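You operate a simulated robot arm through the tools that you are given. There is no shell and no other tool. Be economical: measure what you need, move in short steps, check, and stop when the job is done.

You are at the controls of a simulated two-armed robot. One attempt, no reset.

Task
Take the speed card on the back of the far deck and put it away on the top of the blue stand. Shut the dust flap. Shut the belt drawer. Take the cap off the blue short can on the top of the jug table and lay it down there. Pull the bottom drawer of the grey cabinet open. Do these in any order. Set down upright: speed card.

The check looks at the end state, three seconds after you hand in, the way a careful person would. Anything else that was tipped, shoved, dropped, spilled or broken makes it a failure. A push-on lid holds only when it is set on centred and level and pressed home; a screw cap is set on level and turned clockwise until tight.

Robot
Two 7-joint arms with two-finger grippers on one trunk, on a base that drives. Base frame: it is fixed to the floor where the robot stands at the start and does not move with it; the origin is under the middle of the robot, x ahead of it, y to its left, z up. Readings come in m, rad, newtons and seconds.
The left shoulder is at the start at [0.06, 0.179, 1.3], the right one opposite. With the tool pointing down near the work surface each hand reaches from about 0.1 to 0.54 m from the robot's upright axis, wherever it stands, measured 20 degrees to its own side. Places, roughly: belt drawer [-1.3, -1.8, 0.9]; bottom drawer of the grey cabinet [0, 3, 0.1]; dust flap [1.4, -1.6, 1.3]; short can [0.25, 5.5, 0.75]; speed card [0.75, 0, 1]; top of the blue stand [-0.8, 0.1, 0.5]. Payload 1.96 kg a hand.
Tool frame (each hand has its own): the origin (TCP) lies between the finger pads and is the grasp point; the fingertips stand 0.02 m ahead of it; z points along the fingers, y is the line along which they close. Largest opening 0.072 m; the body of the gripper starts 0.038 m behind the TCP.
Orientation is told as [roll, pitch, yaw] about the base's x, y, z axes, in that order, counted from this pose: with the fingers straight down and closing along the base's y, the tool's x points along the base's -x, its y along +y and its z along -z.

Tools
- The arms move only by the tool arm_command. It takes "left_motion", "right_motion" or both (then of equal length, played together; a hand with none holds still); each is a list of rows, each a list of 3 entries, a list of its own where there are three numbers: the closure, from 0 (fully open) to 1 (shut), then the shift along the tool's x, y, z in m, then the turn, a rotation vector about the tool's x, y, z in rad. In form: [[jaw, [x, y, z], [rx, ry, rz]], ...]. A call has 1 to 12 rows; each row is the pose to reach, as a shift and turn from the pose commanded when the call began, along the tool's axes at that moment. Each row takes 0.2 s and may step no farther than 0.05 m and 0.15 rad from the row before; otherwise, or with a gripper value out of range, the whole call is refused. A pose out of reach is approached as far as the arm can. The call stops where the force on the tool passes 40 N (or 10 N more than at its start, if that is more) or the arm is blocked; 0.2 s more then pass. The fingers move at their own pace (about 0.153 m/s each) and stop on an object; they squeeze with about 25 N. The grip force told is the motor's: it shows also when the fingers shut on nothing. Time passes only in rows, and 0.2 s behind the last, so rows that repeat a pose let the fingers close. It gives the time, the measured TCP pose, the force on the tool (base axes), the opening and the grip force at its end, in the units of the frame above (readings bear some noise), with the torque about the TCP (base axes, N m) and any sound that the robot's microphone picked up.
- Cameras (640 x 400 px; columns grow to the right, rows downward): "scene" is now at [-0.0124, 0.028, 1.828]; the picture's right is [0.53, -0.85, -0.00], its down [-0.79, -0.50, -0.36] and it looks along [0.31, 0.19, -0.93] (base axes); focal length 214 px, centre (320, 200). "left" rides on the left gripper at [0.071, -0.019, -0.082] in its tool frame; the picture's right is [0.26, 0.97, 0.00], its down [-0.67, 0.18, -0.72] and it looks along [-0.69, 0.19, 0.70] (tool axes); focal length 280 px, centre (320, 200). "right" rides on the right gripper at [0.071, 0.019, -0.082] in its tool frame; the picture's right is [-0.26, 0.97, 0.00], its down [-0.67, -0.18, -0.72] and it looks along [-0.69, -0.19, 0.70] (tool axes); focal length 280 px, centre (320, 200). There is no depth. A picture from a camera that has moved, and an enlarged one, comes with that camera's place and axes in the base frame and with its lens.
- snapshot(camera): a new picture of that camera. It takes no simulated time.
- lift_body(by): slides the trunk up (or, below 0, down) by that many m; the arms and the scene camera ride with it, the base frame stays. It gives what a move gives, with no picture.
- base_move(legs): drives the robot by 1 to 6 legs, each [ahead, left, turn to the left] in m, m and rad, along the robot's own axes; the way and the turn of a leg run together, so that a leg with both is an arc; at most 1.5 m and 3.142 rad a leg. The arms and the cameras ride along, it lands a little off, and it stops where it bumps. It gives what a move gives.
- pan_tilt(pan, tilt): turns the head with the scene camera to pan (to the left, within 1.501 rad either way) and tilt (down, from -0.506 to 1.204), counted from straight ahead of the robot. It gives what a move gives.
- zoom(camera, box): a new picture of the part [left, top, right, bottom] of that camera's present view, enlarged. It takes no simulated time.
- close_job(): hands the job in; it is judged then, once.

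Go step by step. Nothing tells you exact positions but the pictures and the camera data: compare them with the known pose of the tool, close in by small moves and look again before you grip or let go. The budget is 165 turns and 122 pictures, counting those below and the enlarged ones. Unless the task says otherwise, let go and move clear before handing in.

The tools are called after "Request:" as name(argument=value, ...) on one line, values as JSON. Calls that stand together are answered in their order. arm_command: Moves the arms, as the interface text tells. Its arguments: {"type":"object","properties":{"left_motion":{"type":"array","items":{"type":"array"}},"right_motion":{"type":"array","items":{"type":"array"}}},"required":[]} The other tools are called the same way: lift_body (by) slides the trunk up or down; base_move (legs) drives the base; pan_tilt (pan, tilt) turns the head that bears the scene camera; snapshot (camera) takes a picture; zoom (camera, box) takes an enlarged picture of a part of a camera's view; close_job () hands the job in.

At the start:

```text
clock: 0.0
left_tool_pos: [0.319, 0.3946, 1.2489]
left_tcp_rot: [0.0, -0.002, 0.001]
left_contact_force: [0.9, 0.1, 0.0]
left_wrist_torque: [-0.02, -0.02, 0.0]
left_opening: 0.0722
left_finger_force: 0.1
right_tool_pos: [0.2774, 0.0062, 1.3206]
right_tcp_rot: [0.001, 0.001, -0.001]
right_contact_force: [-0.2, -0.4, 0.1]
right_wrist_torque: [-0.03, -0.02, 0.03]
right_opening: 0.072
right_finger_force: 0.1
trunk travel left (down, up): [-0.945, 0.045]
robot x, y, heading: [0.0015, 0.0019, 0.001]
head pan, tilt: [0.56, 1.201]
```

scene: 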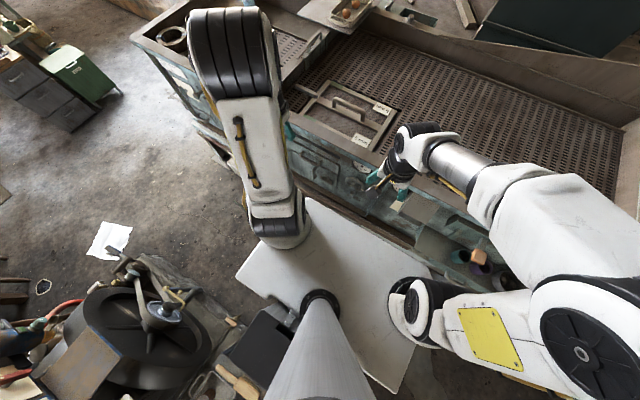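
right: 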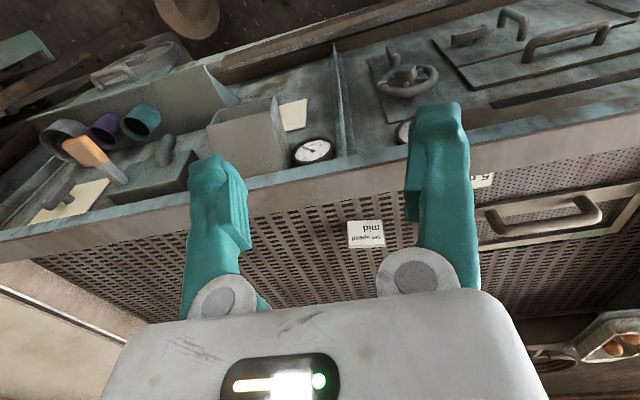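
left: 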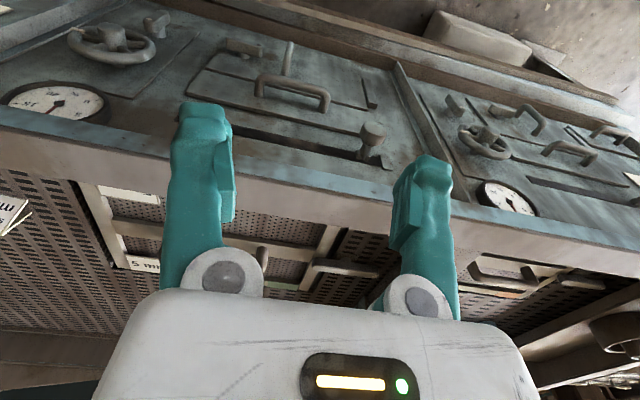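

I see a large perforated bench ahead of the robot with arms above it. I'll look around with the head camera first.

Request:
pan_tilt(pan=0.0, tilt=0.7)

Request:
snapshot(camera="scene")

```text
clock: 1.0
left_tool_pos: [0.3199, 0.3939, 1.249]
left_tcp_rot: [0.001, -0.002, 0.0]
left_contact_force: [0.1, 0.2, -0.3]
left_wrist_torque: [0.0, -0.03, 0.0]
left_opening: 0.072
left_finger_force: 0.2
right_tool_pos: [0.2769, 0.008, 1.3215]
right_tcp_rot: [0.0, 0.0, 0.002]
right_contact_force: [-0.4, -0.1, 0.7]
right_wrist_torque: [-0.01, 0.0, 0.02]
right_opening: 0.072
right_finger_force: 0.1
trunk travel left (down, up): [-0.945, 0.045]
robot x, y, heading: [0.005, 0.0006, 0.003]
head pan, tilt: [0.0, 0.7]
```

```text
118 pictures are left
camera scene: at [0.0249, -0.0015, 1.8639], right [0.0, -1.0, 0.0], down [-0.64, 0.0, -0.76], along [0.76, 0.0, -0.64], focal length 214 px, centre (320, 200)
```

scene: 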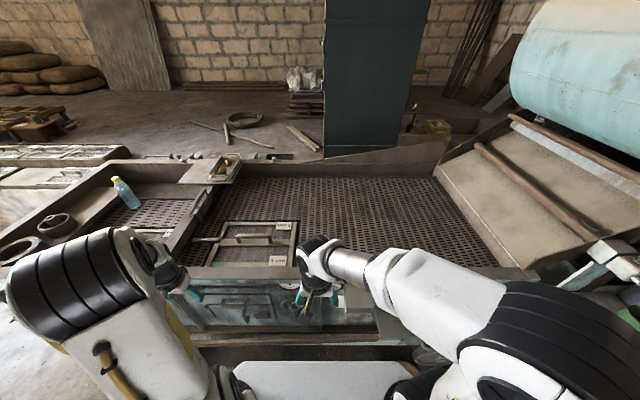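

A perforated deck lies ahead, with some white cards. I'll zoom to find the speed card and look to both sides.

Request:
zoom(camera="scene", box=[180, 140, 400, 340])

Request:
zoom(camera="right", box=[200, 100, 520, 300])

Request:
pan_tilt(pan=-1.0, tilt=0.5)

Request:
snapshot(camera="scene")

Request:
pan_tilt(pan=1.5, tilt=0.5)

Request:
snapshot(camera="scene")

```text
2.00 times, centred on (290, 240) of scene
camera zoom: at [0.0249, -0.0015, 1.8639], right [0.0, -1.0, 0.0], down [-0.64, 0.0, -0.76], along [0.76, 0.0, -0.64], focal length 429 px, centre (380, 120)
```

zoom: 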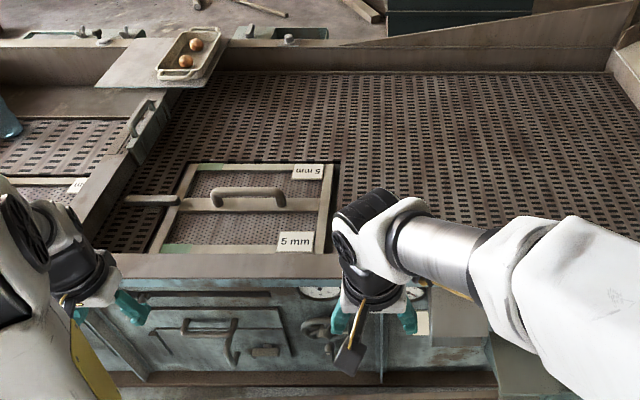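

```text
2.00 times, centred on (360, 200) of right
camera zoom: at [0.2065, 0.0278, 1.4037], right [0.26, 0.97, 0.0], down [0.67, -0.18, 0.72], along [0.69, -0.19, -0.7], focal length 561 px, centre (240, 200)
```

zoom: 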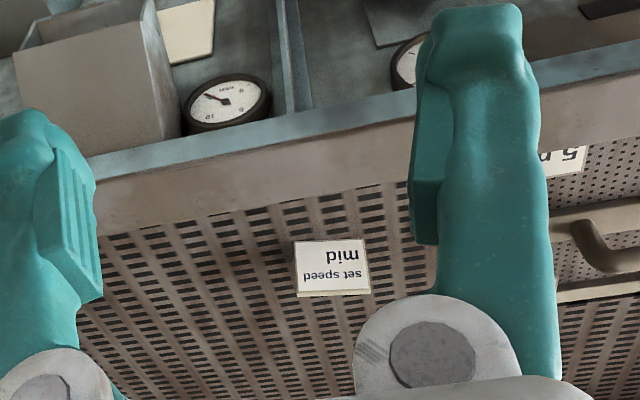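

```text
clock: 2.2
left_tool_pos: [0.3207, 0.3948, 1.2498]
left_tcp_rot: [0.0, 0.0, 0.0]
left_contact_force: [0.2, 0.4, 0.0]
left_wrist_torque: [0.01, -0.01, -0.01]
left_opening: 0.0721
left_finger_force: 0.2
right_tool_pos: [0.2778, 0.0088, 1.3204]
right_tcp_rot: [0.001, 0.001, 0.001]
right_contact_force: [0.4, 0.2, 0.1]
right_wrist_torque: [-0.01, 0.02, 0.01]
right_opening: 0.0719
right_finger_force: 0.0
trunk travel left (down, up): [-0.945, 0.045]
robot x, y, heading: [-0.0004, 0.0001, -0.003]
head pan, tilt: [-1.0, 0.499]
```

```text
115 pictures are left
camera scene: at [-0.0106, -0.0781, 1.8817], right [-0.84, -0.54, 0.0], down [-0.26, 0.4, -0.88], along [0.47, -0.74, -0.48], focal length 214 px, centre (320, 200)
```

scene: 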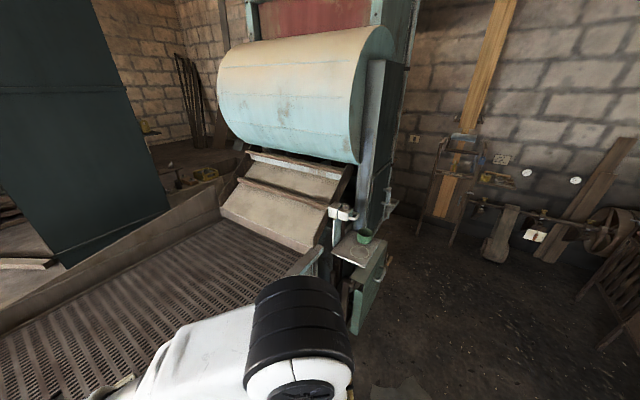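

```text
clock: 4.5
left_tool_pos: [0.3192, 0.3951, 1.2493]
left_tcp_rot: [0.0, 0.0, 0.002]
left_contact_force: [-0.5, 0.2, -0.5]
left_wrist_torque: [-0.01, -0.02, 0.03]
left_opening: 0.0721
left_finger_force: 0.1
right_tool_pos: [0.2782, 0.0084, 1.3208]
right_tcp_rot: [-0.001, 0.001, 0.0]
right_contact_force: [-0.5, 0.1, -0.5]
right_wrist_torque: [0.04, -0.02, -0.01]
right_opening: 0.0715
right_finger_force: 0.1
trunk travel left (down, up): [-0.945, 0.045]
robot x, y, heading: [0.0012, -0.0037, 0.005]
head pan, tilt: [1.499, 0.499]
```

```text
114 pictures are left
camera scene: at [-0.0533, 0.0892, 1.8817], right [1.0, -0.07, 0.0], down [-0.03, -0.48, -0.88], along [0.06, 0.88, -0.48], focal length 214 px, centre (320, 200)
```

scene: 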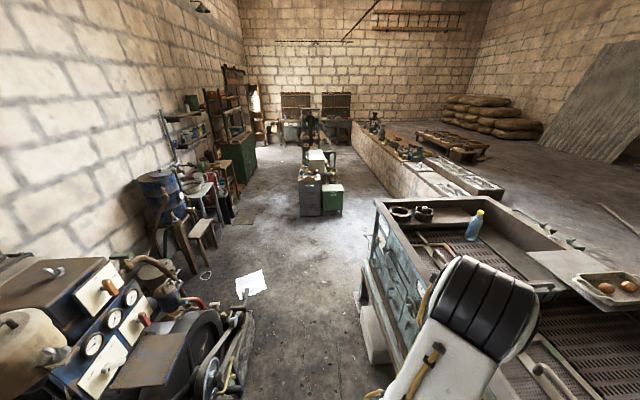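

The card is near [0.75, 0, 1.0]. I'll edge the base forward and look at it again from the right hand.

Request:
base_move(legs=[[0.06, 0.0, 0.0]])

Request:
pan_tilt(pan=0.0, tilt=1.1)

Request:
snapshot(camera="scene")

Request:
snapshot(camera="right")

```text
clock: 5.5
left_tool_pos: [0.3713, 0.3939, 1.2516]
left_tcp_rot: [0.0, -0.006, 0.0]
left_contact_force: [-0.8, 0.5, -0.8]
left_wrist_torque: [0.0, -0.06, 0.05]
left_opening: 0.072
left_finger_force: 0.1
right_tool_pos: [0.3292, 0.0076, 1.3228]
right_tcp_rot: [0.0, -0.007, 0.001]
right_contact_force: [-0.9, 0.3, 0.3]
right_wrist_torque: [-0.03, -0.03, -0.01]
right_opening: 0.072
right_finger_force: 0.1
trunk travel left (down, up): [-0.945, 0.045]
robot x, y, heading: [0.0604, -0.0003, -0.003]
head pan, tilt: [1.499, 0.499]
```

```text
clock: 7.1
left_tool_pos: [0.381, 0.395, 1.2488]
left_tcp_rot: [0.0, 0.0, 0.0]
left_contact_force: [-0.2, -0.7, -0.2]
left_wrist_torque: [-0.01, 0.01, -0.03]
left_opening: 0.072
left_finger_force: 0.1
right_tool_pos: [0.3373, 0.0075, 1.3214]
right_tcp_rot: [0.0, 0.0, 0.0]
right_contact_force: [-0.9, 0.1, 0.0]
right_wrist_torque: [0.0, 0.0, -0.03]
right_opening: 0.0718
right_finger_force: 0.0
trunk travel left (down, up): [-0.945, 0.045]
robot x, y, heading: [0.056, 0.0011, -0.001]
head pan, tilt: [0.0, 1.1]
```

```text
113 pictures are left
camera scene: at [0.0641, -0.0015, 1.834], right [0.0, -1.0, 0.0], down [-0.89, 0.0, -0.45], along [0.45, 0.0, -0.89], focal length 214 px, centre (320, 200)
```

scene: 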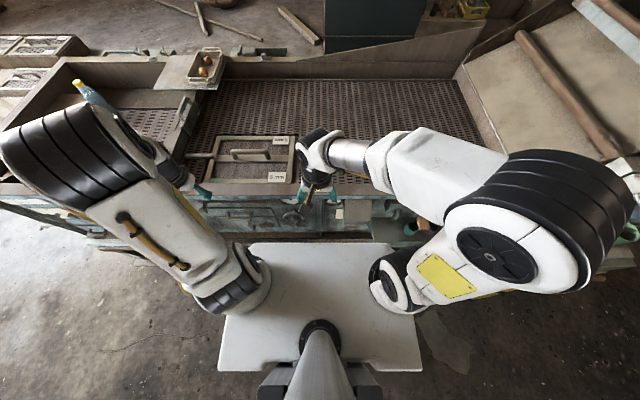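

```text
112 pictures are left
camera right: at [0.2671, 0.0277, 1.4037], right [0.26, 0.97, 0.0], down [0.67, -0.18, 0.72], along [0.69, -0.19, -0.7], focal length 280 px, centre (320, 200)
```

right: 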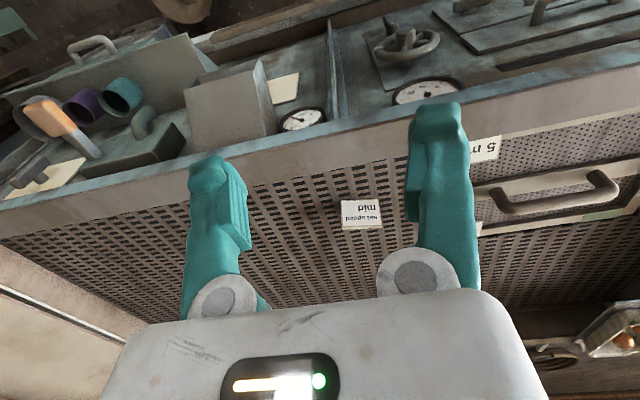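

The card seems to stand on the deck facing me. I'll move the right hand toward it to measure it by parallax.

Request:
arm_command(right_motion=[[0, [-0.05, 0, 0], [0, 0, 0]], [0, [-0.1, 0, 0.0], [0, 0, 0]], [0, [-0.15, 0, 0.03], [0, 0, 0]], [0, [-0.18, 0, 0.08], [0, 0, 0]], [0, [-0.18, 0, 0.12], [0, 0, 0]]])

Request:
snapshot(camera="right")

```text
refused: row 3 steps farther than a row can; nothing moved
```

```text
111 pictures are left
camera right: at [0.2671, 0.0277, 1.4037], right [0.26, 0.97, 0.0], down [0.67, -0.18, 0.72], along [0.69, -0.19, -0.7], focal length 280 px, centre (320, 200)
```

right: 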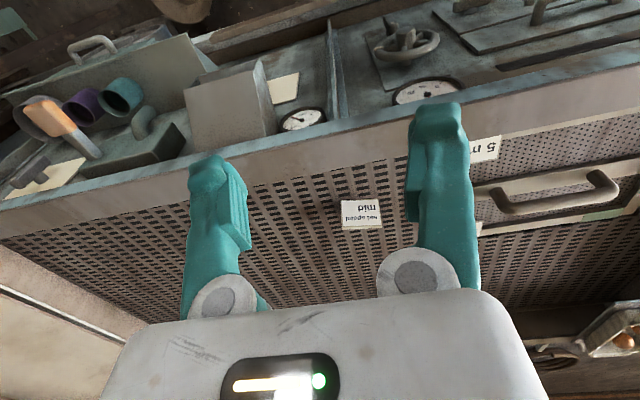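

Row too long; I'll redo it in shorter steps.

Request:
arm_command(right_motion=[[0, [-0.045, 0, 0.02], [0, 0, 0]], [0, [-0.085, 0, 0.045], [0, 0, 0]], [0, [-0.125, 0, 0.07], [0, 0, 0]], [0, [-0.165, 0, 0.095], [0, 0, 0]], [0, [-0.18, 0, 0.12], [0, 0, 0]]])

Request:
snapshot(camera="right")

```text
clock: 8.3
left_tool_pos: [0.381, 0.3939, 1.2493]
left_tcp_rot: [-0.001, 0.002, 0.001]
left_contact_force: [0.5, -0.4, -0.8]
left_wrist_torque: [0.02, 0.02, 0.02]
left_opening: 0.0721
left_finger_force: 0.1
right_tool_pos: [0.5225, 0.0091, 1.1993]
right_tcp_rot: [0.0, 0.001, 0.0]
right_contact_force: [0.5, 0.8, 0.6]
right_wrist_torque: [0.05, 0.04, 0.0]
right_opening: 0.0718
right_finger_force: 0.0
trunk travel left (down, up): [-0.945, 0.045]
robot x, y, heading: [0.0615, -0.0029, 0.002]
head pan, tilt: [0.0, 1.1]
```

```text
110 pictures are left
camera right: at [0.4508, 0.0285, 1.2814], right [0.26, 0.97, 0.0], down [0.67, -0.18, 0.71], along [0.69, -0.19, -0.7], focal length 280 px, centre (320, 200)
```

right: 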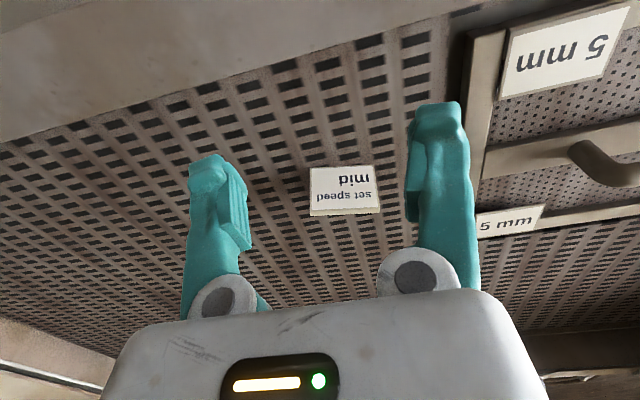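

The card stands upright about [0.68, -0.005, 1.04], roughly 7 cm wide and 1 cm thick. I'll drive closer and see if the base has room.

Request:
base_move(legs=[[0.1, 0.0, 0.0]])

Request:
snapshot(camera="right")

Request:
snapshot(camera="scene")

```text
clock: 9.4
left_tool_pos: [0.4754, 0.3941, 1.25]
left_tcp_rot: [-0.001, -0.002, 0.001]
left_contact_force: [0.2, -0.8, -0.1]
left_wrist_torque: [0.02, -0.01, 0.03]
left_opening: 0.0721
left_finger_force: 0.0
right_tool_pos: [0.6182, 0.0089, 1.2005]
right_tcp_rot: [0.0, -0.001, 0.002]
right_contact_force: [-0.8, 0.2, 0.0]
right_wrist_torque: [-0.02, -0.02, 0.01]
right_opening: 0.072
right_finger_force: 0.0
trunk travel left (down, up): [-0.945, 0.045]
robot x, y, heading: [0.1575, -0.0013, -0.001]
head pan, tilt: [0.0, 1.1]
```

```text
109 pictures are left
camera right: at [0.5456, 0.0289, 1.2832], right [0.26, 0.97, 0.0], down [0.67, -0.18, 0.72], along [0.69, -0.19, -0.7], focal length 280 px, centre (320, 200)
```

right: 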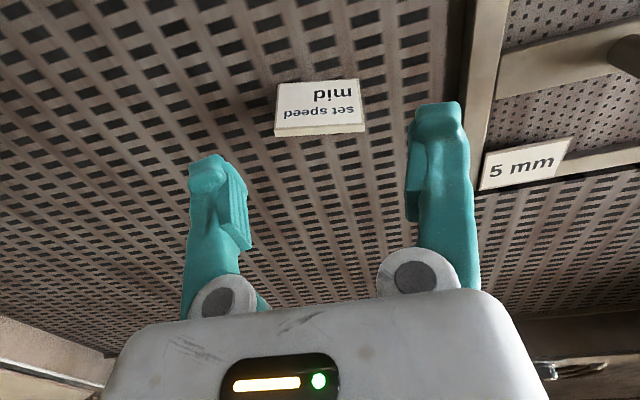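

```text
108 pictures are left
camera scene: at [0.1588, -0.0017, 1.834], right [0.0, -1.0, 0.0], down [-0.89, 0.0, -0.46], along [0.46, 0.0, -0.89], focal length 214 px, centre (320, 200)
```

scene: 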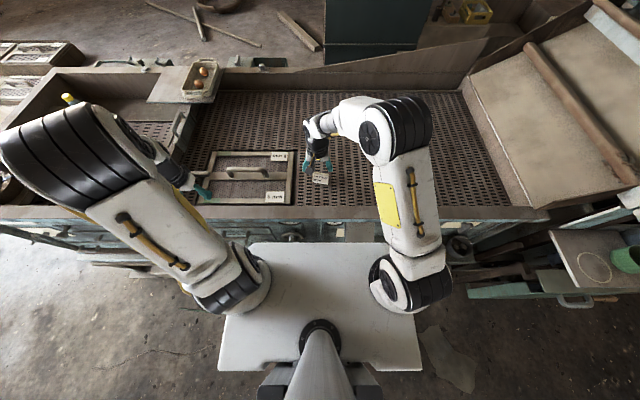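

The base fits. I'll enlarge the card to get its edges before choosing the grasp.

Request:
zoom(camera="right", box=[240, 50, 400, 150])

```text
4.00 times, centred on (320, 100) of right
camera zoom: at [0.5456, 0.0289, 1.2832], right [0.26, 0.97, 0.0], down [0.67, -0.18, 0.72], along [0.69, -0.19, -0.7], focal length 1122 px, centre (320, 600)
```

zoom: 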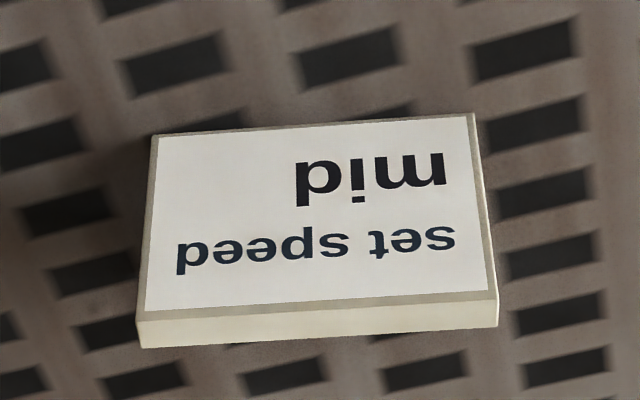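

The card's top edge runs about 14° off the y axis, its centre near [0.66, -0.003], top about z 1.09. I'll turn the right hand so that it closes across the thickness, staying above.

Request:
arm_command(right_motion=[[0, [-0.005, 0, 0], [0, 0, -0.148]], [0, [-0.01, 0, 0], [0, 0, -0.296]], [0, [-0.015, 0, 0], [0, 0, -0.444]], [0, [-0.02, 0, 0], [0, 0, -0.592]], [0, [-0.025, 0, 0], [0, 0, -0.74]], [0, [-0.03, 0, 0], [0, 0, -0.888]], [0, [-0.035, 0, 0], [0, 0, -1.036]], [0, [-0.04, -0.006, 0], [0, 0, -1.184]], [0, [-0.042, -0.012, 0], [0, 0, -1.33]], [0, [-0.042, -0.012, 0], [0, 0, -1.33]]])

Request:
snapshot(camera="right")

Request:
snapshot(camera="scene")

```text
clock: 11.6
left_tool_pos: [0.4791, 0.3951, 1.2495]
left_tcp_rot: [0.0, 0.0, 0.0]
left_contact_force: [0.1, -0.9, -1.0]
left_wrist_torque: [-0.01, -0.02, -0.02]
left_opening: 0.0721
left_finger_force: 0.0
right_tool_pos: [0.6606, -0.0022, 1.2001]
right_tcp_rot: [0.0, 0.001, 1.333]
right_contact_force: [0.4, -0.3, -0.8]
right_wrist_torque: [-0.03, -0.01, -0.03]
right_opening: 0.072
right_finger_force: 0.1
trunk travel left (down, up): [-0.945, 0.045]
robot x, y, heading: [0.158, -0.0012, 0.002]
head pan, tilt: [0.0, 1.1]
```

```text
106 pictures are left
camera right: at [0.625, -0.0664, 1.2826], right [-0.88, 0.48, 0.0], down [0.34, 0.61, 0.71], along [0.34, 0.63, -0.7], focal length 280 px, centre (320, 200)
```

right: 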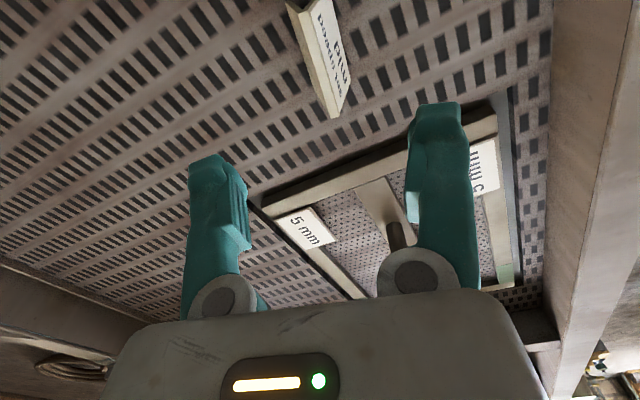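

```text
105 pictures are left
camera scene: at [0.1624, -0.0014, 1.834], right [0.0, -1.0, 0.0], down [-0.89, 0.0, -0.45], along [0.45, 0.0, -0.89], focal length 214 px, centre (320, 200)
```

scene: 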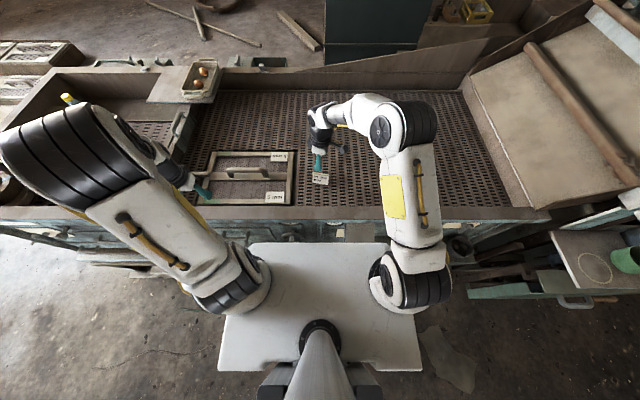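

The hand is aligned roughly above the card. One enlarged look at the card edge relative to the finger axis.

Request:
zoom(camera="right", box=[240, 0, 400, 140])

```text
2.86 times, centred on (320, 70) of right
camera zoom: at [0.625, -0.0664, 1.2826], right [-0.88, 0.48, 0.0], down [0.34, 0.61, 0.71], along [0.34, 0.63, -0.7], focal length 801 px, centre (320, 571)
```

zoom: 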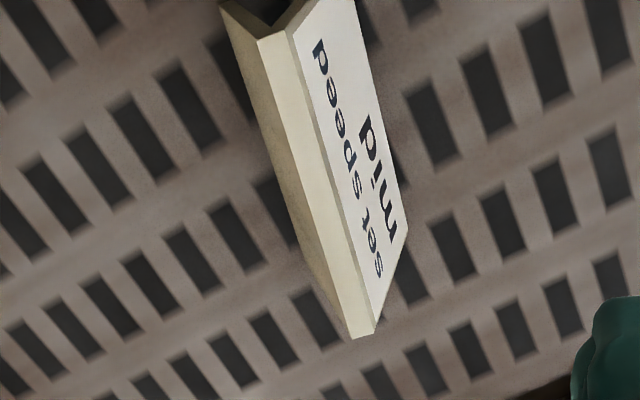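

It is a tent card with a narrow ridge centred near [0.658, -0.001]. I'll descend with open fingers astride it.

Request:
arm_command(right_motion=[[0, [0, 0.0026, 0.04], [0, 0, -0.03]], [0, [0, 0.0026, 0.07], [0, 0, -0.03]], [0, [0, 0.0026, 0.095], [0, 0, -0.03]], [0, [0, 0.0026, 0.115], [0, 0, -0.03]], [0, [0, 0.0026, 0.122], [0, 0, -0.03]]])

Request:
snapshot(camera="right")

Request:
zoom(camera="scene", box=[270, 120, 370, 200])

```text
clock: 12.8
left_tool_pos: [0.4789, 0.3948, 1.2492]
left_tcp_rot: [0.0, 0.001, 0.0]
left_contact_force: [-0.1, 0.3, -0.9]
left_wrist_torque: [-0.02, -0.02, 0.02]
left_opening: 0.0718
left_finger_force: 0.1
right_tool_pos: [0.6569, -0.0018, 1.0777]
right_tcp_rot: [0.0, 0.0, 1.364]
right_contact_force: [0.8, -0.1, 0.6]
right_wrist_torque: [0.0, 0.0, -0.01]
right_opening: 0.072
right_finger_force: 0.1
trunk travel left (down, up): [-0.945, 0.045]
robot x, y, heading: [0.1601, -0.0031, 0.001]
head pan, tilt: [0.0, 1.1]
```

```text
103 pictures are left
camera right: at [0.6245, -0.0664, 1.1605], right [-0.89, 0.46, 0.0], down [0.32, 0.62, 0.72], along [0.33, 0.64, -0.7], focal length 280 px, centre (320, 200)
```

right: 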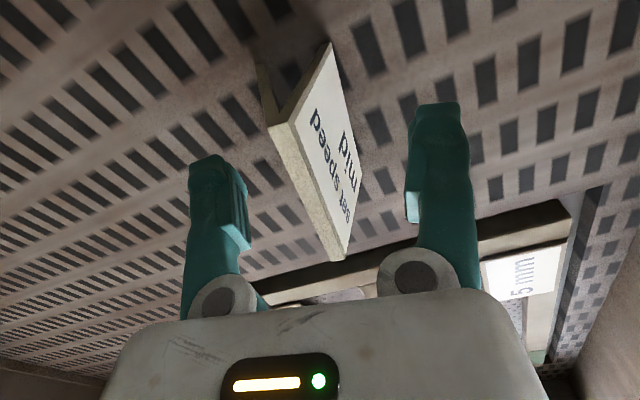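

```text
5.00 times, centred on (320, 160) of scene
camera zoom: at [0.1628, -0.0015, 1.834], right [0.0, -1.0, 0.0], down [-0.89, 0.0, -0.45], along [0.45, 0.0, -0.89], focal length 1072 px, centre (320, 400)
```

zoom: 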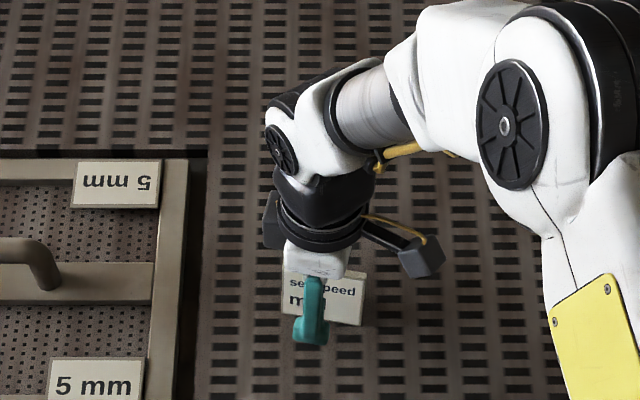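

The fingers straddle the ridge, centred. Closing and checking.

Request:
arm_command(right_motion=[[0.4, [0, 0, 0.003], [0, 0, 0]], [0.8, [0, 0, 0.003], [0, 0, 0]], [1, [0, 0, 0.003], [0, 0, 0]], [1, [0, 0, 0.003], [0, 0, 0]]])

Request:
snapshot(camera="right")

```text
clock: 13.8
left_tool_pos: [0.478, 0.3953, 1.249]
left_tcp_rot: [-0.001, 0.0, 0.003]
left_contact_force: [0.1, -0.4, -0.3]
left_wrist_torque: [-0.01, -0.03, 0.0]
left_opening: 0.0719
left_finger_force: 0.0
right_tool_pos: [0.6586, -0.0024, 1.0744]
right_tcp_rot: [-0.001, 0.0, 1.361]
right_contact_force: [1.0, -0.3, -0.1]
right_wrist_torque: [-0.01, -0.02, 0.02]
right_opening: 0.02
right_finger_force: 25.3
trunk travel left (down, up): [-0.945, 0.045]
robot x, y, heading: [0.1635, -0.0027, 0.0]
head pan, tilt: [0.0, 1.1]
```

```text
101 pictures are left
camera right: at [0.6242, -0.0667, 1.1574], right [-0.89, 0.46, 0.0], down [0.32, 0.62, 0.72], along [0.33, 0.64, -0.7], focal length 280 px, centre (320, 200)
```

right: 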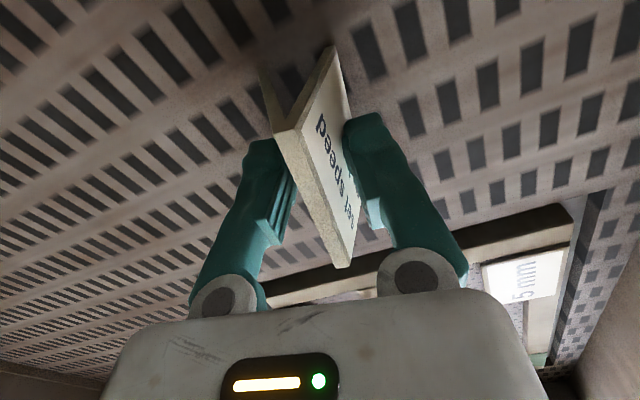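

Gripped at 20 mm opening. Lifting straight up.

Request:
arm_command(right_motion=[[1, [0, 0, -0.02], [0, 0, 0]], [1, [0, 0, -0.05], [0, 0, 0]], [1, [0, 0, -0.09], [0, 0, 0]], [1, [0, 0, -0.13], [0, 0, 0]], [1, [0, 0, -0.17], [0, 0, 0]]])

Request:
snapshot(camera="right")

Request:
base_move(legs=[[-0.16, 0.0, 0.0]])

Request:
pan_tilt(pan=1.5, tilt=1.1)

Request:
snapshot(camera="scene")

```text
clock: 15.0
left_tool_pos: [0.4784, 0.3949, 1.249]
left_tcp_rot: [0.002, 0.002, 0.001]
left_contact_force: [0.3, -0.1, -0.4]
left_wrist_torque: [0.0, 0.01, -0.01]
left_opening: 0.0721
left_finger_force: 0.0
right_tool_pos: [0.6558, -0.0056, 1.2463]
right_tcp_rot: [0.001, 0.002, 1.362]
right_contact_force: [-0.4, -0.1, -0.5]
right_wrist_torque: [0.02, 0.04, 0.03]
right_opening: 0.0203
right_finger_force: 25.7
trunk travel left (down, up): [-0.945, 0.045]
robot x, y, heading: [0.1594, -0.0026, -0.002]
head pan, tilt: [0.0, 1.1]
```

```text
100 pictures are left
camera right: at [0.6225, -0.0698, 1.329], right [-0.89, 0.46, 0.0], down [0.32, 0.62, 0.72], along [0.33, 0.64, -0.7], focal length 280 px, centre (320, 200)
```

right: 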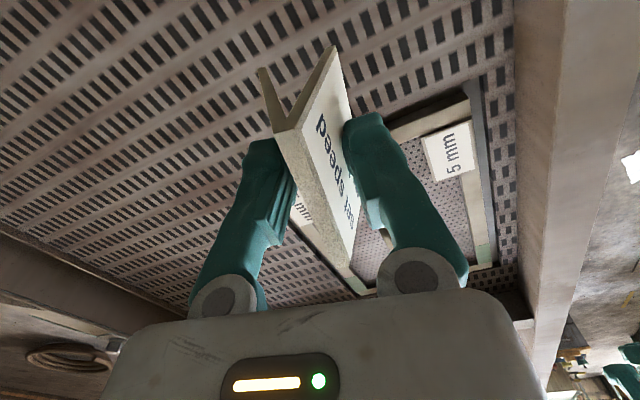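

```text
clock: 16.4
left_tool_pos: [0.3224, 0.3948, 1.2485]
left_tcp_rot: [-0.001, 0.005, -0.001]
left_contact_force: [0.0, -0.6, -0.6]
left_wrist_torque: [-0.03, 0.05, 0.03]
left_opening: 0.0721
left_finger_force: 0.1
right_tool_pos: [0.5009, -0.0045, 1.2455]
right_tcp_rot: [0.001, -0.001, 1.357]
right_contact_force: [0.0, 0.9, -0.9]
right_wrist_torque: [0.01, 0.03, -0.03]
right_opening: 0.0198
right_finger_force: 25.6
trunk travel left (down, up): [-0.945, 0.045]
robot x, y, heading: [-0.0015, 0.0004, 0.004]
head pan, tilt: [0.0, 1.1]
```

```text
clock: 18.1
left_tool_pos: [0.3202, 0.3938, 1.2487]
left_tcp_rot: [0.0, 0.0, 0.0]
left_contact_force: [0.4, -0.4, -0.4]
left_wrist_torque: [-0.01, 0.01, -0.01]
left_opening: 0.0719
left_finger_force: 0.1
right_tool_pos: [0.4981, -0.0057, 1.2463]
right_tcp_rot: [0.001, 0.0, 1.36]
right_contact_force: [0.1, 0.2, 0.1]
right_wrist_torque: [-0.01, -0.01, 0.0]
right_opening: 0.0201
right_finger_force: 25.1
trunk travel left (down, up): [-0.945, 0.045]
robot x, y, heading: [-0.0023, -0.0004, 0.003]
head pan, tilt: [1.499, 1.1]
```

```text
99 pictures are left
camera scene: at [-0.0553, 0.0614, 1.834], right [1.0, -0.07, 0.0], down [-0.07, -0.89, -0.45], along [0.03, 0.45, -0.89], focal length 214 px, centre (320, 200)
```

scene: 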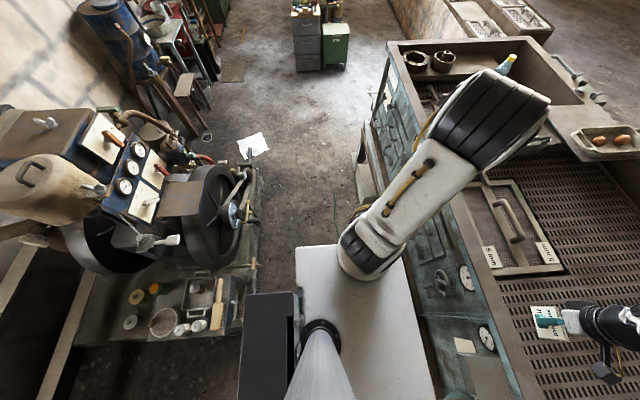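

The card is firmly held. I'll tuck both hands in before turning the robot toward the stand behind.

Request:
arm_command(right_motion=[[1, [0.035, 0.025, 0], [0, 0, 0]], [1, [0.07, 0.05, 0], [0, 0, 0]], [1, [0.105, 0.075, 0], [0, 0, 0]], [1, [0.14, 0.1, 0], [0, 0, 0]], [1, [0.175, 0.125, 0], [0, 0, 0]], [1, [0.2, 0.142, 0], [0, 0, 0]]], left_motion=[[0, [0.015, -0.02, 0], [0, 0, 0]], [0, [0.03, -0.04, 0], [0, 0, 0]], [0, [0.045, -0.06, 0], [0, 0, 0]], [0, [0.06, -0.08, 0], [0, 0, 0]], [0, [0.07, -0.1, 0], [0, 0, 0]], [0, [0.07, -0.12, 0], [0, 0, 0]]])

Request:
base_move(legs=[[0, 0, -0.8], [0, 0, -0.77]])

Request:
pan_tilt(pan=-1.2, tilt=0.75)

Request:
snapshot(camera="scene")

```text
clock: 19.4
left_tool_pos: [0.2675, 0.282, 1.2525]
left_tcp_rot: [-0.002, 0.003, 0.001]
left_contact_force: [-0.2, -0.1, 0.1]
left_wrist_torque: [-0.01, 0.03, 0.0]
left_opening: 0.0721
left_finger_force: 0.0
left hand out of reach, approached as far as the arm can: row 5, 6
right_tool_pos: [0.317, -0.1731, 1.2486]
right_tcp_rot: [0.0, 0.0, 1.359]
right_contact_force: [0.0, -0.4, -1.5]
right_wrist_torque: [0.0, -0.02, -0.02]
right_opening: 0.0196
right_finger_force: 24.9
trunk travel left (down, up): [-0.945, 0.045]
robot x, y, heading: [-0.0003, -0.0019, -0.003]
head pan, tilt: [1.499, 1.1]
```

```text
clock: 24.0
left_tool_pos: [0.2862, -0.2659, 1.2522]
left_tcp_rot: [-0.001, 0.002, -1.562]
left_contact_force: [-0.2, 0.3, 0.3]
left_wrist_torque: [0.01, 0.0, 0.01]
left_opening: 0.0722
left_finger_force: 0.0
right_tool_pos: [-0.1699, -0.3179, 1.2481]
right_tcp_rot: [-0.001, 0.001, -0.202]
right_contact_force: [0.5, 0.2, 0.0]
right_wrist_torque: [0.0, 0.0, 0.0]
right_opening: 0.0197
right_finger_force: 25.0
trunk travel left (down, up): [-0.945, 0.045]
robot x, y, heading: [-0.0015, 0.0012, -1.562]
head pan, tilt: [1.499, 1.1]
```

```text
clock: 26.4
left_tool_pos: [0.2869, -0.2666, 1.2523]
left_tcp_rot: [-0.002, 0.001, -1.562]
left_contact_force: [0.1, -0.2, 0.3]
left_wrist_torque: [-0.01, -0.02, 0.01]
left_opening: 0.0719
left_finger_force: 0.1
right_tool_pos: [-0.1703, -0.3196, 1.2468]
right_tcp_rot: [0.0, 0.001, -0.204]
right_contact_force: [-0.3, 0.3, 0.0]
right_wrist_torque: [0.0, -0.01, 0.02]
right_opening: 0.0194
right_finger_force: 25.1
trunk travel left (down, up): [-0.945, 0.045]
robot x, y, heading: [0.0001, 0.0008, -1.563]
head pan, tilt: [-1.201, 0.75]
```

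```text
98 pictures are left
camera scene: at [-0.0775, 0.0276, 1.8597], right [-0.37, 0.93, 0.0], down [0.63, 0.25, -0.73], along [-0.68, -0.27, -0.68], focal length 214 px, centre (320, 200)
```

scene: 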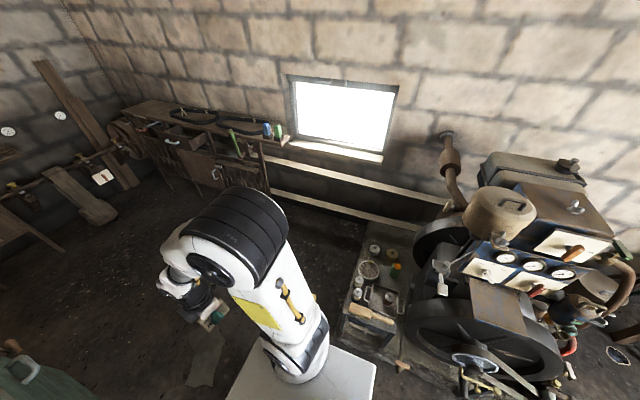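

The stand with jars appears at right-centre and the belt bench beyond. Zooming on both.

Request:
zoom(camera="scene", box=[320, 220, 440, 370])

Request:
zoom(camera="scene", box=[100, 80, 300, 205])

```text
2.67 times, centred on (380, 295) of scene
camera zoom: at [-0.0775, 0.0276, 1.8597], right [-0.37, 0.93, 0.0], down [0.63, 0.25, -0.73], along [-0.68, -0.27, -0.68], focal length 572 px, centre (160, -53)
```

zoom: 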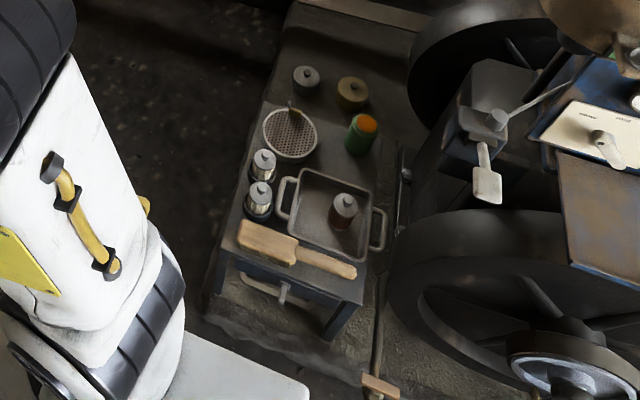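

```text
3.20 times, centred on (200, 142) of scene
camera zoom: at [-0.0775, 0.0276, 1.8597], right [-0.37, 0.93, 0.0], down [0.63, 0.25, -0.73], along [-0.68, -0.27, -0.68], focal length 686 px, centre (704, 384)
```

zoom: 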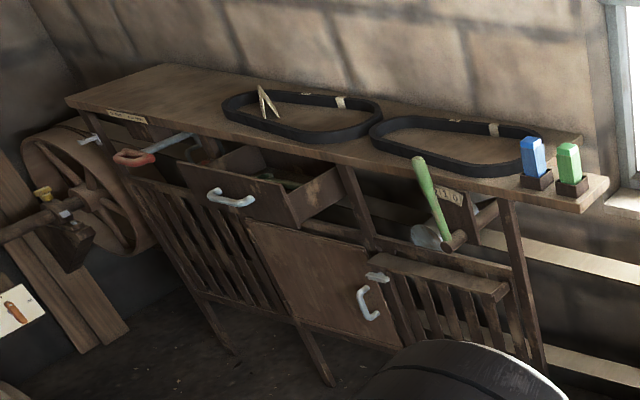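

The stand top is crowded; it is best reached from its clear −y side. I'll drive round so the robot faces it from there.

Request:
base_move(legs=[[0.6, 0, 0], [0, 0, -1.57], [0.85, 0, 0], [0, 0, -1.57]])

Request:
pan_tilt(pan=0, tilt=1.0)

Request:
snapshot(camera="scene")

```text
clock: 41.5
left_tool_pos: [-1.1351, -0.3357, 1.2511]
left_tcp_rot: [-0.002, 0.002, 1.559]
left_contact_force: [-0.2, 0.6, -0.6]
left_wrist_torque: [-0.02, -0.02, 0.01]
left_opening: 0.072
left_finger_force: 0.1
right_tool_pos: [-0.6787, -0.2899, 1.2475]
right_tcp_rot: [-0.001, -0.001, 2.919]
right_contact_force: [-0.3, -0.8, -0.3]
right_wrist_torque: [0.01, -0.01, -0.01]
right_opening: 0.0186
right_finger_force: 24.7
trunk travel left (down, up): [-0.945, 0.045]
robot x, y, heading: [-0.8532, -0.6052, 1.562]
head pan, tilt: [-1.201, 0.75]
```

```text
clock: 43.0
left_tool_pos: [-1.135, -0.3355, 1.2521]
left_tcp_rot: [-0.003, 0.001, 1.56]
left_contact_force: [-0.5, 0.0, -0.1]
left_wrist_torque: [0.01, -0.03, -0.03]
left_opening: 0.0717
left_finger_force: 0.0
right_tool_pos: [-0.6788, -0.29, 1.248]
right_tcp_rot: [0.001, 0.001, 2.92]
right_contact_force: [0.4, 0.7, -0.4]
right_wrist_torque: [0.0, 0.01, 0.0]
right_opening: 0.0181
right_finger_force: 25.4
trunk travel left (down, up): [-0.945, 0.045]
robot x, y, heading: [-0.8554, -0.6116, 1.562]
head pan, tilt: [0.0, 1.0]
```

```text
95 pictures are left
camera scene: at [-0.8535, -0.5978, 1.8406], right [1.0, -0.01, 0.0], down [-0.01, -0.84, -0.54], along [0.01, 0.54, -0.84], focal length 214 px, centre (320, 200)
```

scene: 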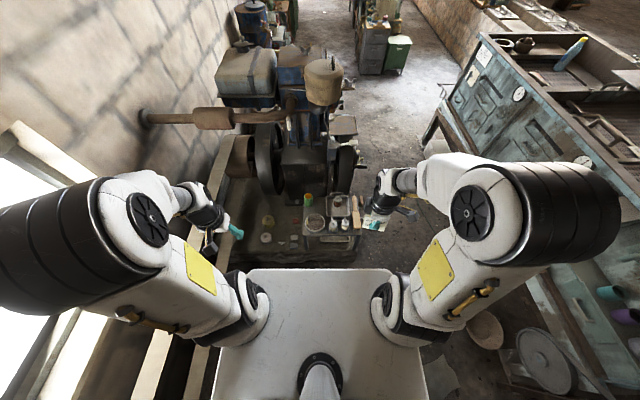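

The grip opening is slowly shrinking, so the card may be slipping. Checking it and the stand.

Request:
snapshot(camera="right")

Request:
zoom(camera="scene", box=[220, 160, 420, 285])

```text
94 pictures are left
camera right: at [-0.6139, -0.3233, 1.3298], right [-0.47, -0.88, 0.0], down [-0.62, 0.33, 0.72], along [-0.63, 0.33, -0.7], focal length 280 px, centre (320, 200)
```

right: 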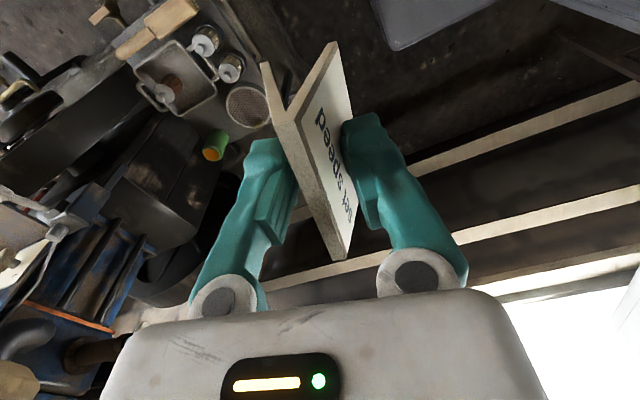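

```text
3.20 times, centred on (320, 222) of scene
camera zoom: at [-0.8535, -0.5978, 1.8406], right [1.0, -0.01, 0.0], down [-0.01, -0.84, -0.54], along [0.01, 0.54, -0.84], focal length 686 px, centre (320, 128)
```

zoom: 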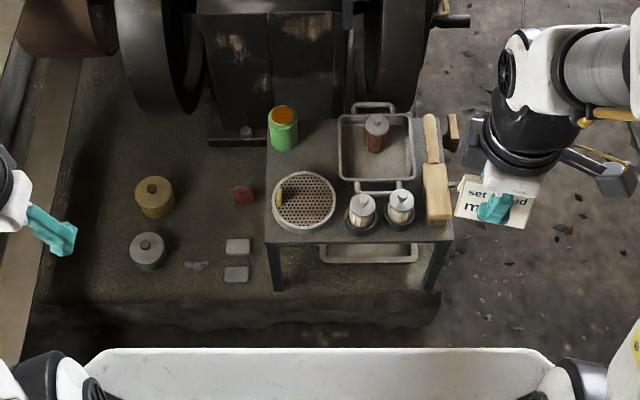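

Free spot on the stand: between green can, sieve and tray, about [-0.842, 0.20]. I'll rotate the card so its width runs along y, and move in.

Request:
arm_command(right_motion=[[1, [0, 0, 0], [0, 0, 0.145]], [1, [0, 0, 0], [0, 0, 0.29]], [1, [0, 0, 0], [0, 0, 0.435]], [1, [0, 0, 0], [0, 0, 0.58]], [1, [0, 0, 0], [0, 0, 0.725]], [1, [0, 0, 0], [0, 0, 0.87]], [1, [0, 0, 0], [0, 0, 1.015]], [1, [0, 0, 0], [0, 0, 1.16]], [1, [0, 0, 0], [0, 0, 1.305]], [1, [0, 0, 0], [0, 0, 1.35]]])

Request:
base_move(legs=[[0.0, 0.175, 0], [0.26, 0, 0]])

Request:
lift_body(by=-0.35)

Request:
snapshot(camera="right")

Request:
snapshot(camera="scene")

```text
clock: 45.1
left_tool_pos: [-1.135, -0.3337, 1.2522]
left_tcp_rot: [-0.001, 0.002, 1.561]
left_contact_force: [-0.1, -0.2, -0.5]
left_wrist_torque: [0.0, 0.0, 0.01]
left_opening: 0.0721
left_finger_force: 0.1
right_tool_pos: [-0.6785, -0.2902, 1.2474]
right_tcp_rot: [0.0, 0.0, 1.569]
right_contact_force: [-0.1, -0.7, -0.8]
right_wrist_torque: [0.02, 0.0, -0.01]
right_opening: 0.018
right_finger_force: 25.3
trunk travel left (down, up): [-0.945, 0.045]
robot x, y, heading: [-0.8536, -0.6074, 1.558]
head pan, tilt: [0.0, 1.0]
```

```text
clock: 48.1
left_tool_pos: [-1.3082, -0.0636, 1.2523]
left_tcp_rot: [-0.003, 0.0, 1.551]
left_contact_force: [-0.1, -0.8, 0.1]
left_wrist_torque: [0.0, -0.01, -0.01]
left_opening: 0.0721
left_finger_force: 0.1
right_tool_pos: [-0.8511, -0.0241, 1.2493]
right_tcp_rot: [0.001, -0.003, 1.563]
right_contact_force: [0.2, -0.6, 0.1]
right_wrist_torque: [0.0, 0.01, 0.0]
right_opening: 0.0179
right_finger_force: 25.0
trunk travel left (down, up): [-0.945, 0.045]
robot x, y, heading: [-1.0312, -0.3386, 1.554]
head pan, tilt: [0.0, 1.0]
```

```text
clock: 51.6
left_tool_pos: [-1.308, -0.0639, 0.9029]
left_tcp_rot: [-0.002, 0.002, 1.553]
left_contact_force: [0.4, -0.8, -0.5]
left_wrist_torque: [-0.04, 0.03, -0.02]
left_opening: 0.0719
left_finger_force: 0.0
right_tool_pos: [-0.8496, -0.0237, 0.897]
right_tcp_rot: [0.0, 0.0, 1.561]
right_contact_force: [0.8, 0.0, -0.6]
right_wrist_torque: [0.02, 0.0, -0.02]
right_opening: 0.0178
right_finger_force: 25.0
trunk travel left (down, up): [-0.595, 0.395]
robot x, y, heading: [-1.0298, -0.3321, 1.55]
head pan, tilt: [0.0, 1.0]
```

```text
92 pictures are left
camera right: at [-0.8704, -0.0922, 0.9801], right [-0.96, 0.27, 0.0], down [0.19, 0.67, 0.72], along [0.19, 0.69, -0.7], focal length 280 px, centre (320, 200)
```

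right: 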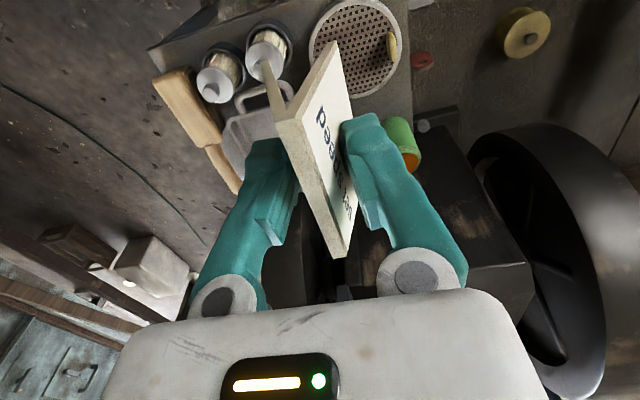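

```text
91 pictures are left
camera scene: at [-1.0283, -0.3288, 1.4906], right [1.0, -0.02, 0.0], down [-0.02, -0.84, -0.54], along [0.01, 0.54, -0.84], focal length 214 px, centre (320, 200)
```

scene: 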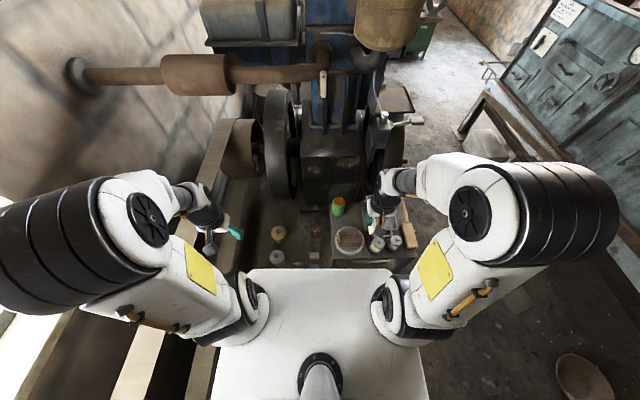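

Sieve triangulates to [-0.876, 0.066, 0.51], so the top is near z 0.5. Zooming on the gap.

Request:
zoom(camera="scene", box=[300, 180, 430, 270])

Request:
snapshot(camera="left")

```text
4.44 times, centred on (365, 225) of scene
camera zoom: at [-1.0283, -0.3288, 1.4906], right [1.0, -0.02, 0.0], down [-0.02, -0.84, -0.54], along [0.01, 0.54, -0.84], focal length 953 px, centre (120, 89)
```

zoom: 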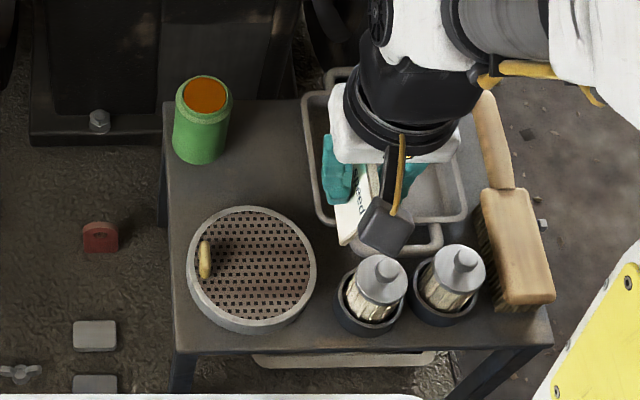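

```text
89 pictures are left
camera left: at [-1.2894, -0.1335, 0.9848], right [-0.97, -0.24, 0.0], down [-0.17, 0.68, 0.71], along [-0.17, 0.69, -0.7], focal length 280 px, centre (320, 200)
```

left: 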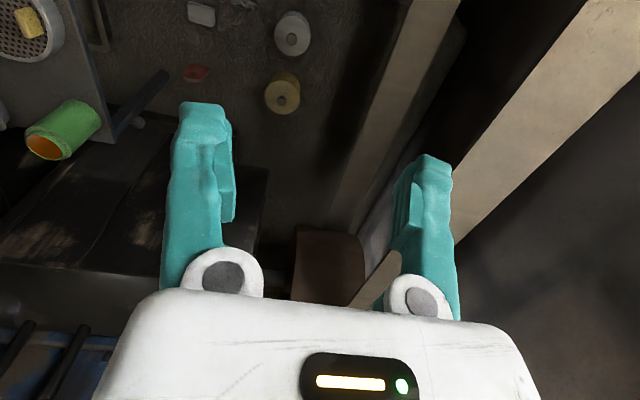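

The gap centre is about [-0.842, 0.21] on a top at z≈0.5. I'll nudge the base in and extend the hand above it, still high.

Request:
base_move(legs=[[0.06, 0, 0]])

Request:
arm_command(right_motion=[[1, [-0.04, 0, 0], [0, 0, 0]], [1, [-0.08, 0, 0], [0, 0, 0]], [1, [-0.12, -0.004, 0], [0, 0, 0]], [1, [-0.16, -0.006, 0], [0, 0, 0]], [1, [-0.175, -0.008, 0], [0, 0, 0]], [1, [-0.175, -0.008, 0], [0, 0, 0]]])

Request:
lift_body(by=-0.2)

Request:
zoom(camera="scene", box=[280, 150, 480, 280])

Request:
snapshot(camera="right")

```text
clock: 52.5
left_tool_pos: [-1.3067, -0.0018, 0.9018]
left_tcp_rot: [-0.002, 0.006, 1.553]
left_contact_force: [-0.1, 1.4, -0.1]
left_wrist_torque: [-0.01, 0.01, 0.01]
left_opening: 0.0718
left_finger_force: 0.0
right_tool_pos: [-0.8491, 0.0401, 0.8966]
right_tcp_rot: [0.0, 0.002, 1.563]
right_contact_force: [-0.3, 0.9, -0.9]
right_wrist_torque: [-0.07, 0.0, 0.03]
right_opening: 0.0176
right_finger_force: 25.1
trunk travel left (down, up): [-0.595, 0.395]
robot x, y, heading: [-1.0263, -0.2739, 1.551]
head pan, tilt: [0.0, 1.0]
```

```text
clock: 53.9
left_tool_pos: [-1.3071, -0.0021, 0.9027]
left_tcp_rot: [-0.002, 0.001, 1.554]
left_contact_force: [-1.1, -0.5, -0.3]
left_wrist_torque: [-0.03, 0.02, -0.02]
left_opening: 0.0718
left_finger_force: 0.0
right_tool_pos: [-0.8421, 0.2115, 0.8964]
right_tcp_rot: [0.001, -0.001, 1.562]
right_contact_force: [-0.2, 0.4, -0.7]
right_wrist_torque: [-0.02, -0.03, -0.01]
right_opening: 0.0174
right_finger_force: 25.3
trunk travel left (down, up): [-0.595, 0.395]
robot x, y, heading: [-1.0277, -0.2747, 1.555]
head pan, tilt: [0.0, 1.0]
```

```text
clock: 56.1
left_tool_pos: [-1.3064, -0.0037, 0.7035]
left_tcp_rot: [0.0, 0.003, 1.554]
left_contact_force: [0.2, 0.2, 0.6]
left_wrist_torque: [0.03, 0.03, -0.02]
left_opening: 0.0722
left_finger_force: 0.1
right_tool_pos: [-0.8407, 0.2109, 0.6964]
right_tcp_rot: [-0.002, 0.0, 1.565]
right_contact_force: [0.2, 0.3, -0.6]
right_wrist_torque: [0.01, 0.02, 0.0]
right_opening: 0.0174
right_finger_force: 24.8
trunk travel left (down, up): [-0.395, 0.595]
robot x, y, heading: [-1.0261, -0.2758, 1.55]
head pan, tilt: [0.0, 1.0]
```

```text
3.08 times, centred on (380, 215) of scene
camera zoom: at [-1.0272, -0.2679, 1.2906], right [1.0, -0.02, 0.0], down [-0.01, -0.84, -0.54], along [0.01, 0.54, -0.84], focal length 660 px, centre (135, 154)
```

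zoom: 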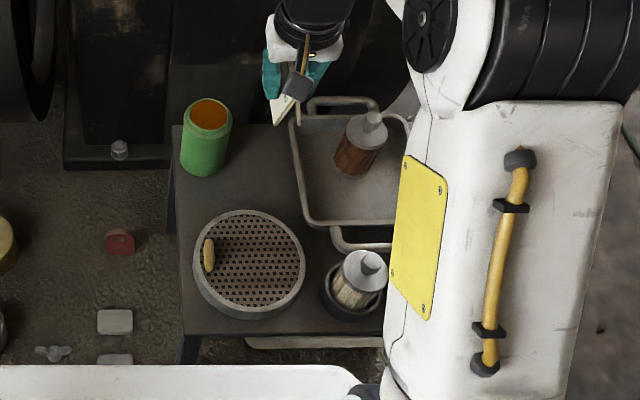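

```text
87 pictures are left
camera right: at [-0.8613, 0.1409, 0.7791], right [-0.96, 0.27, 0.0], down [0.19, 0.67, 0.72], along [0.19, 0.69, -0.7], focal length 280 px, centre (320, 200)
```

right: 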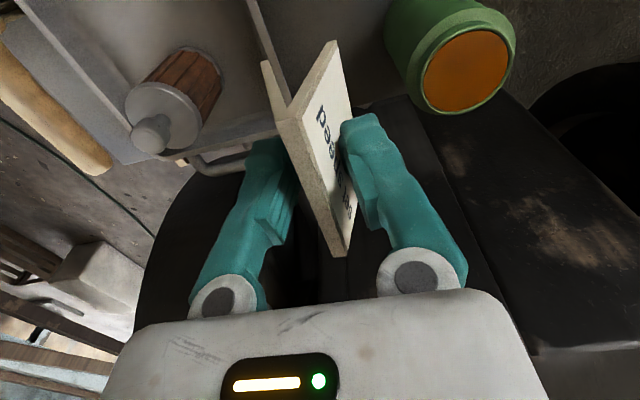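

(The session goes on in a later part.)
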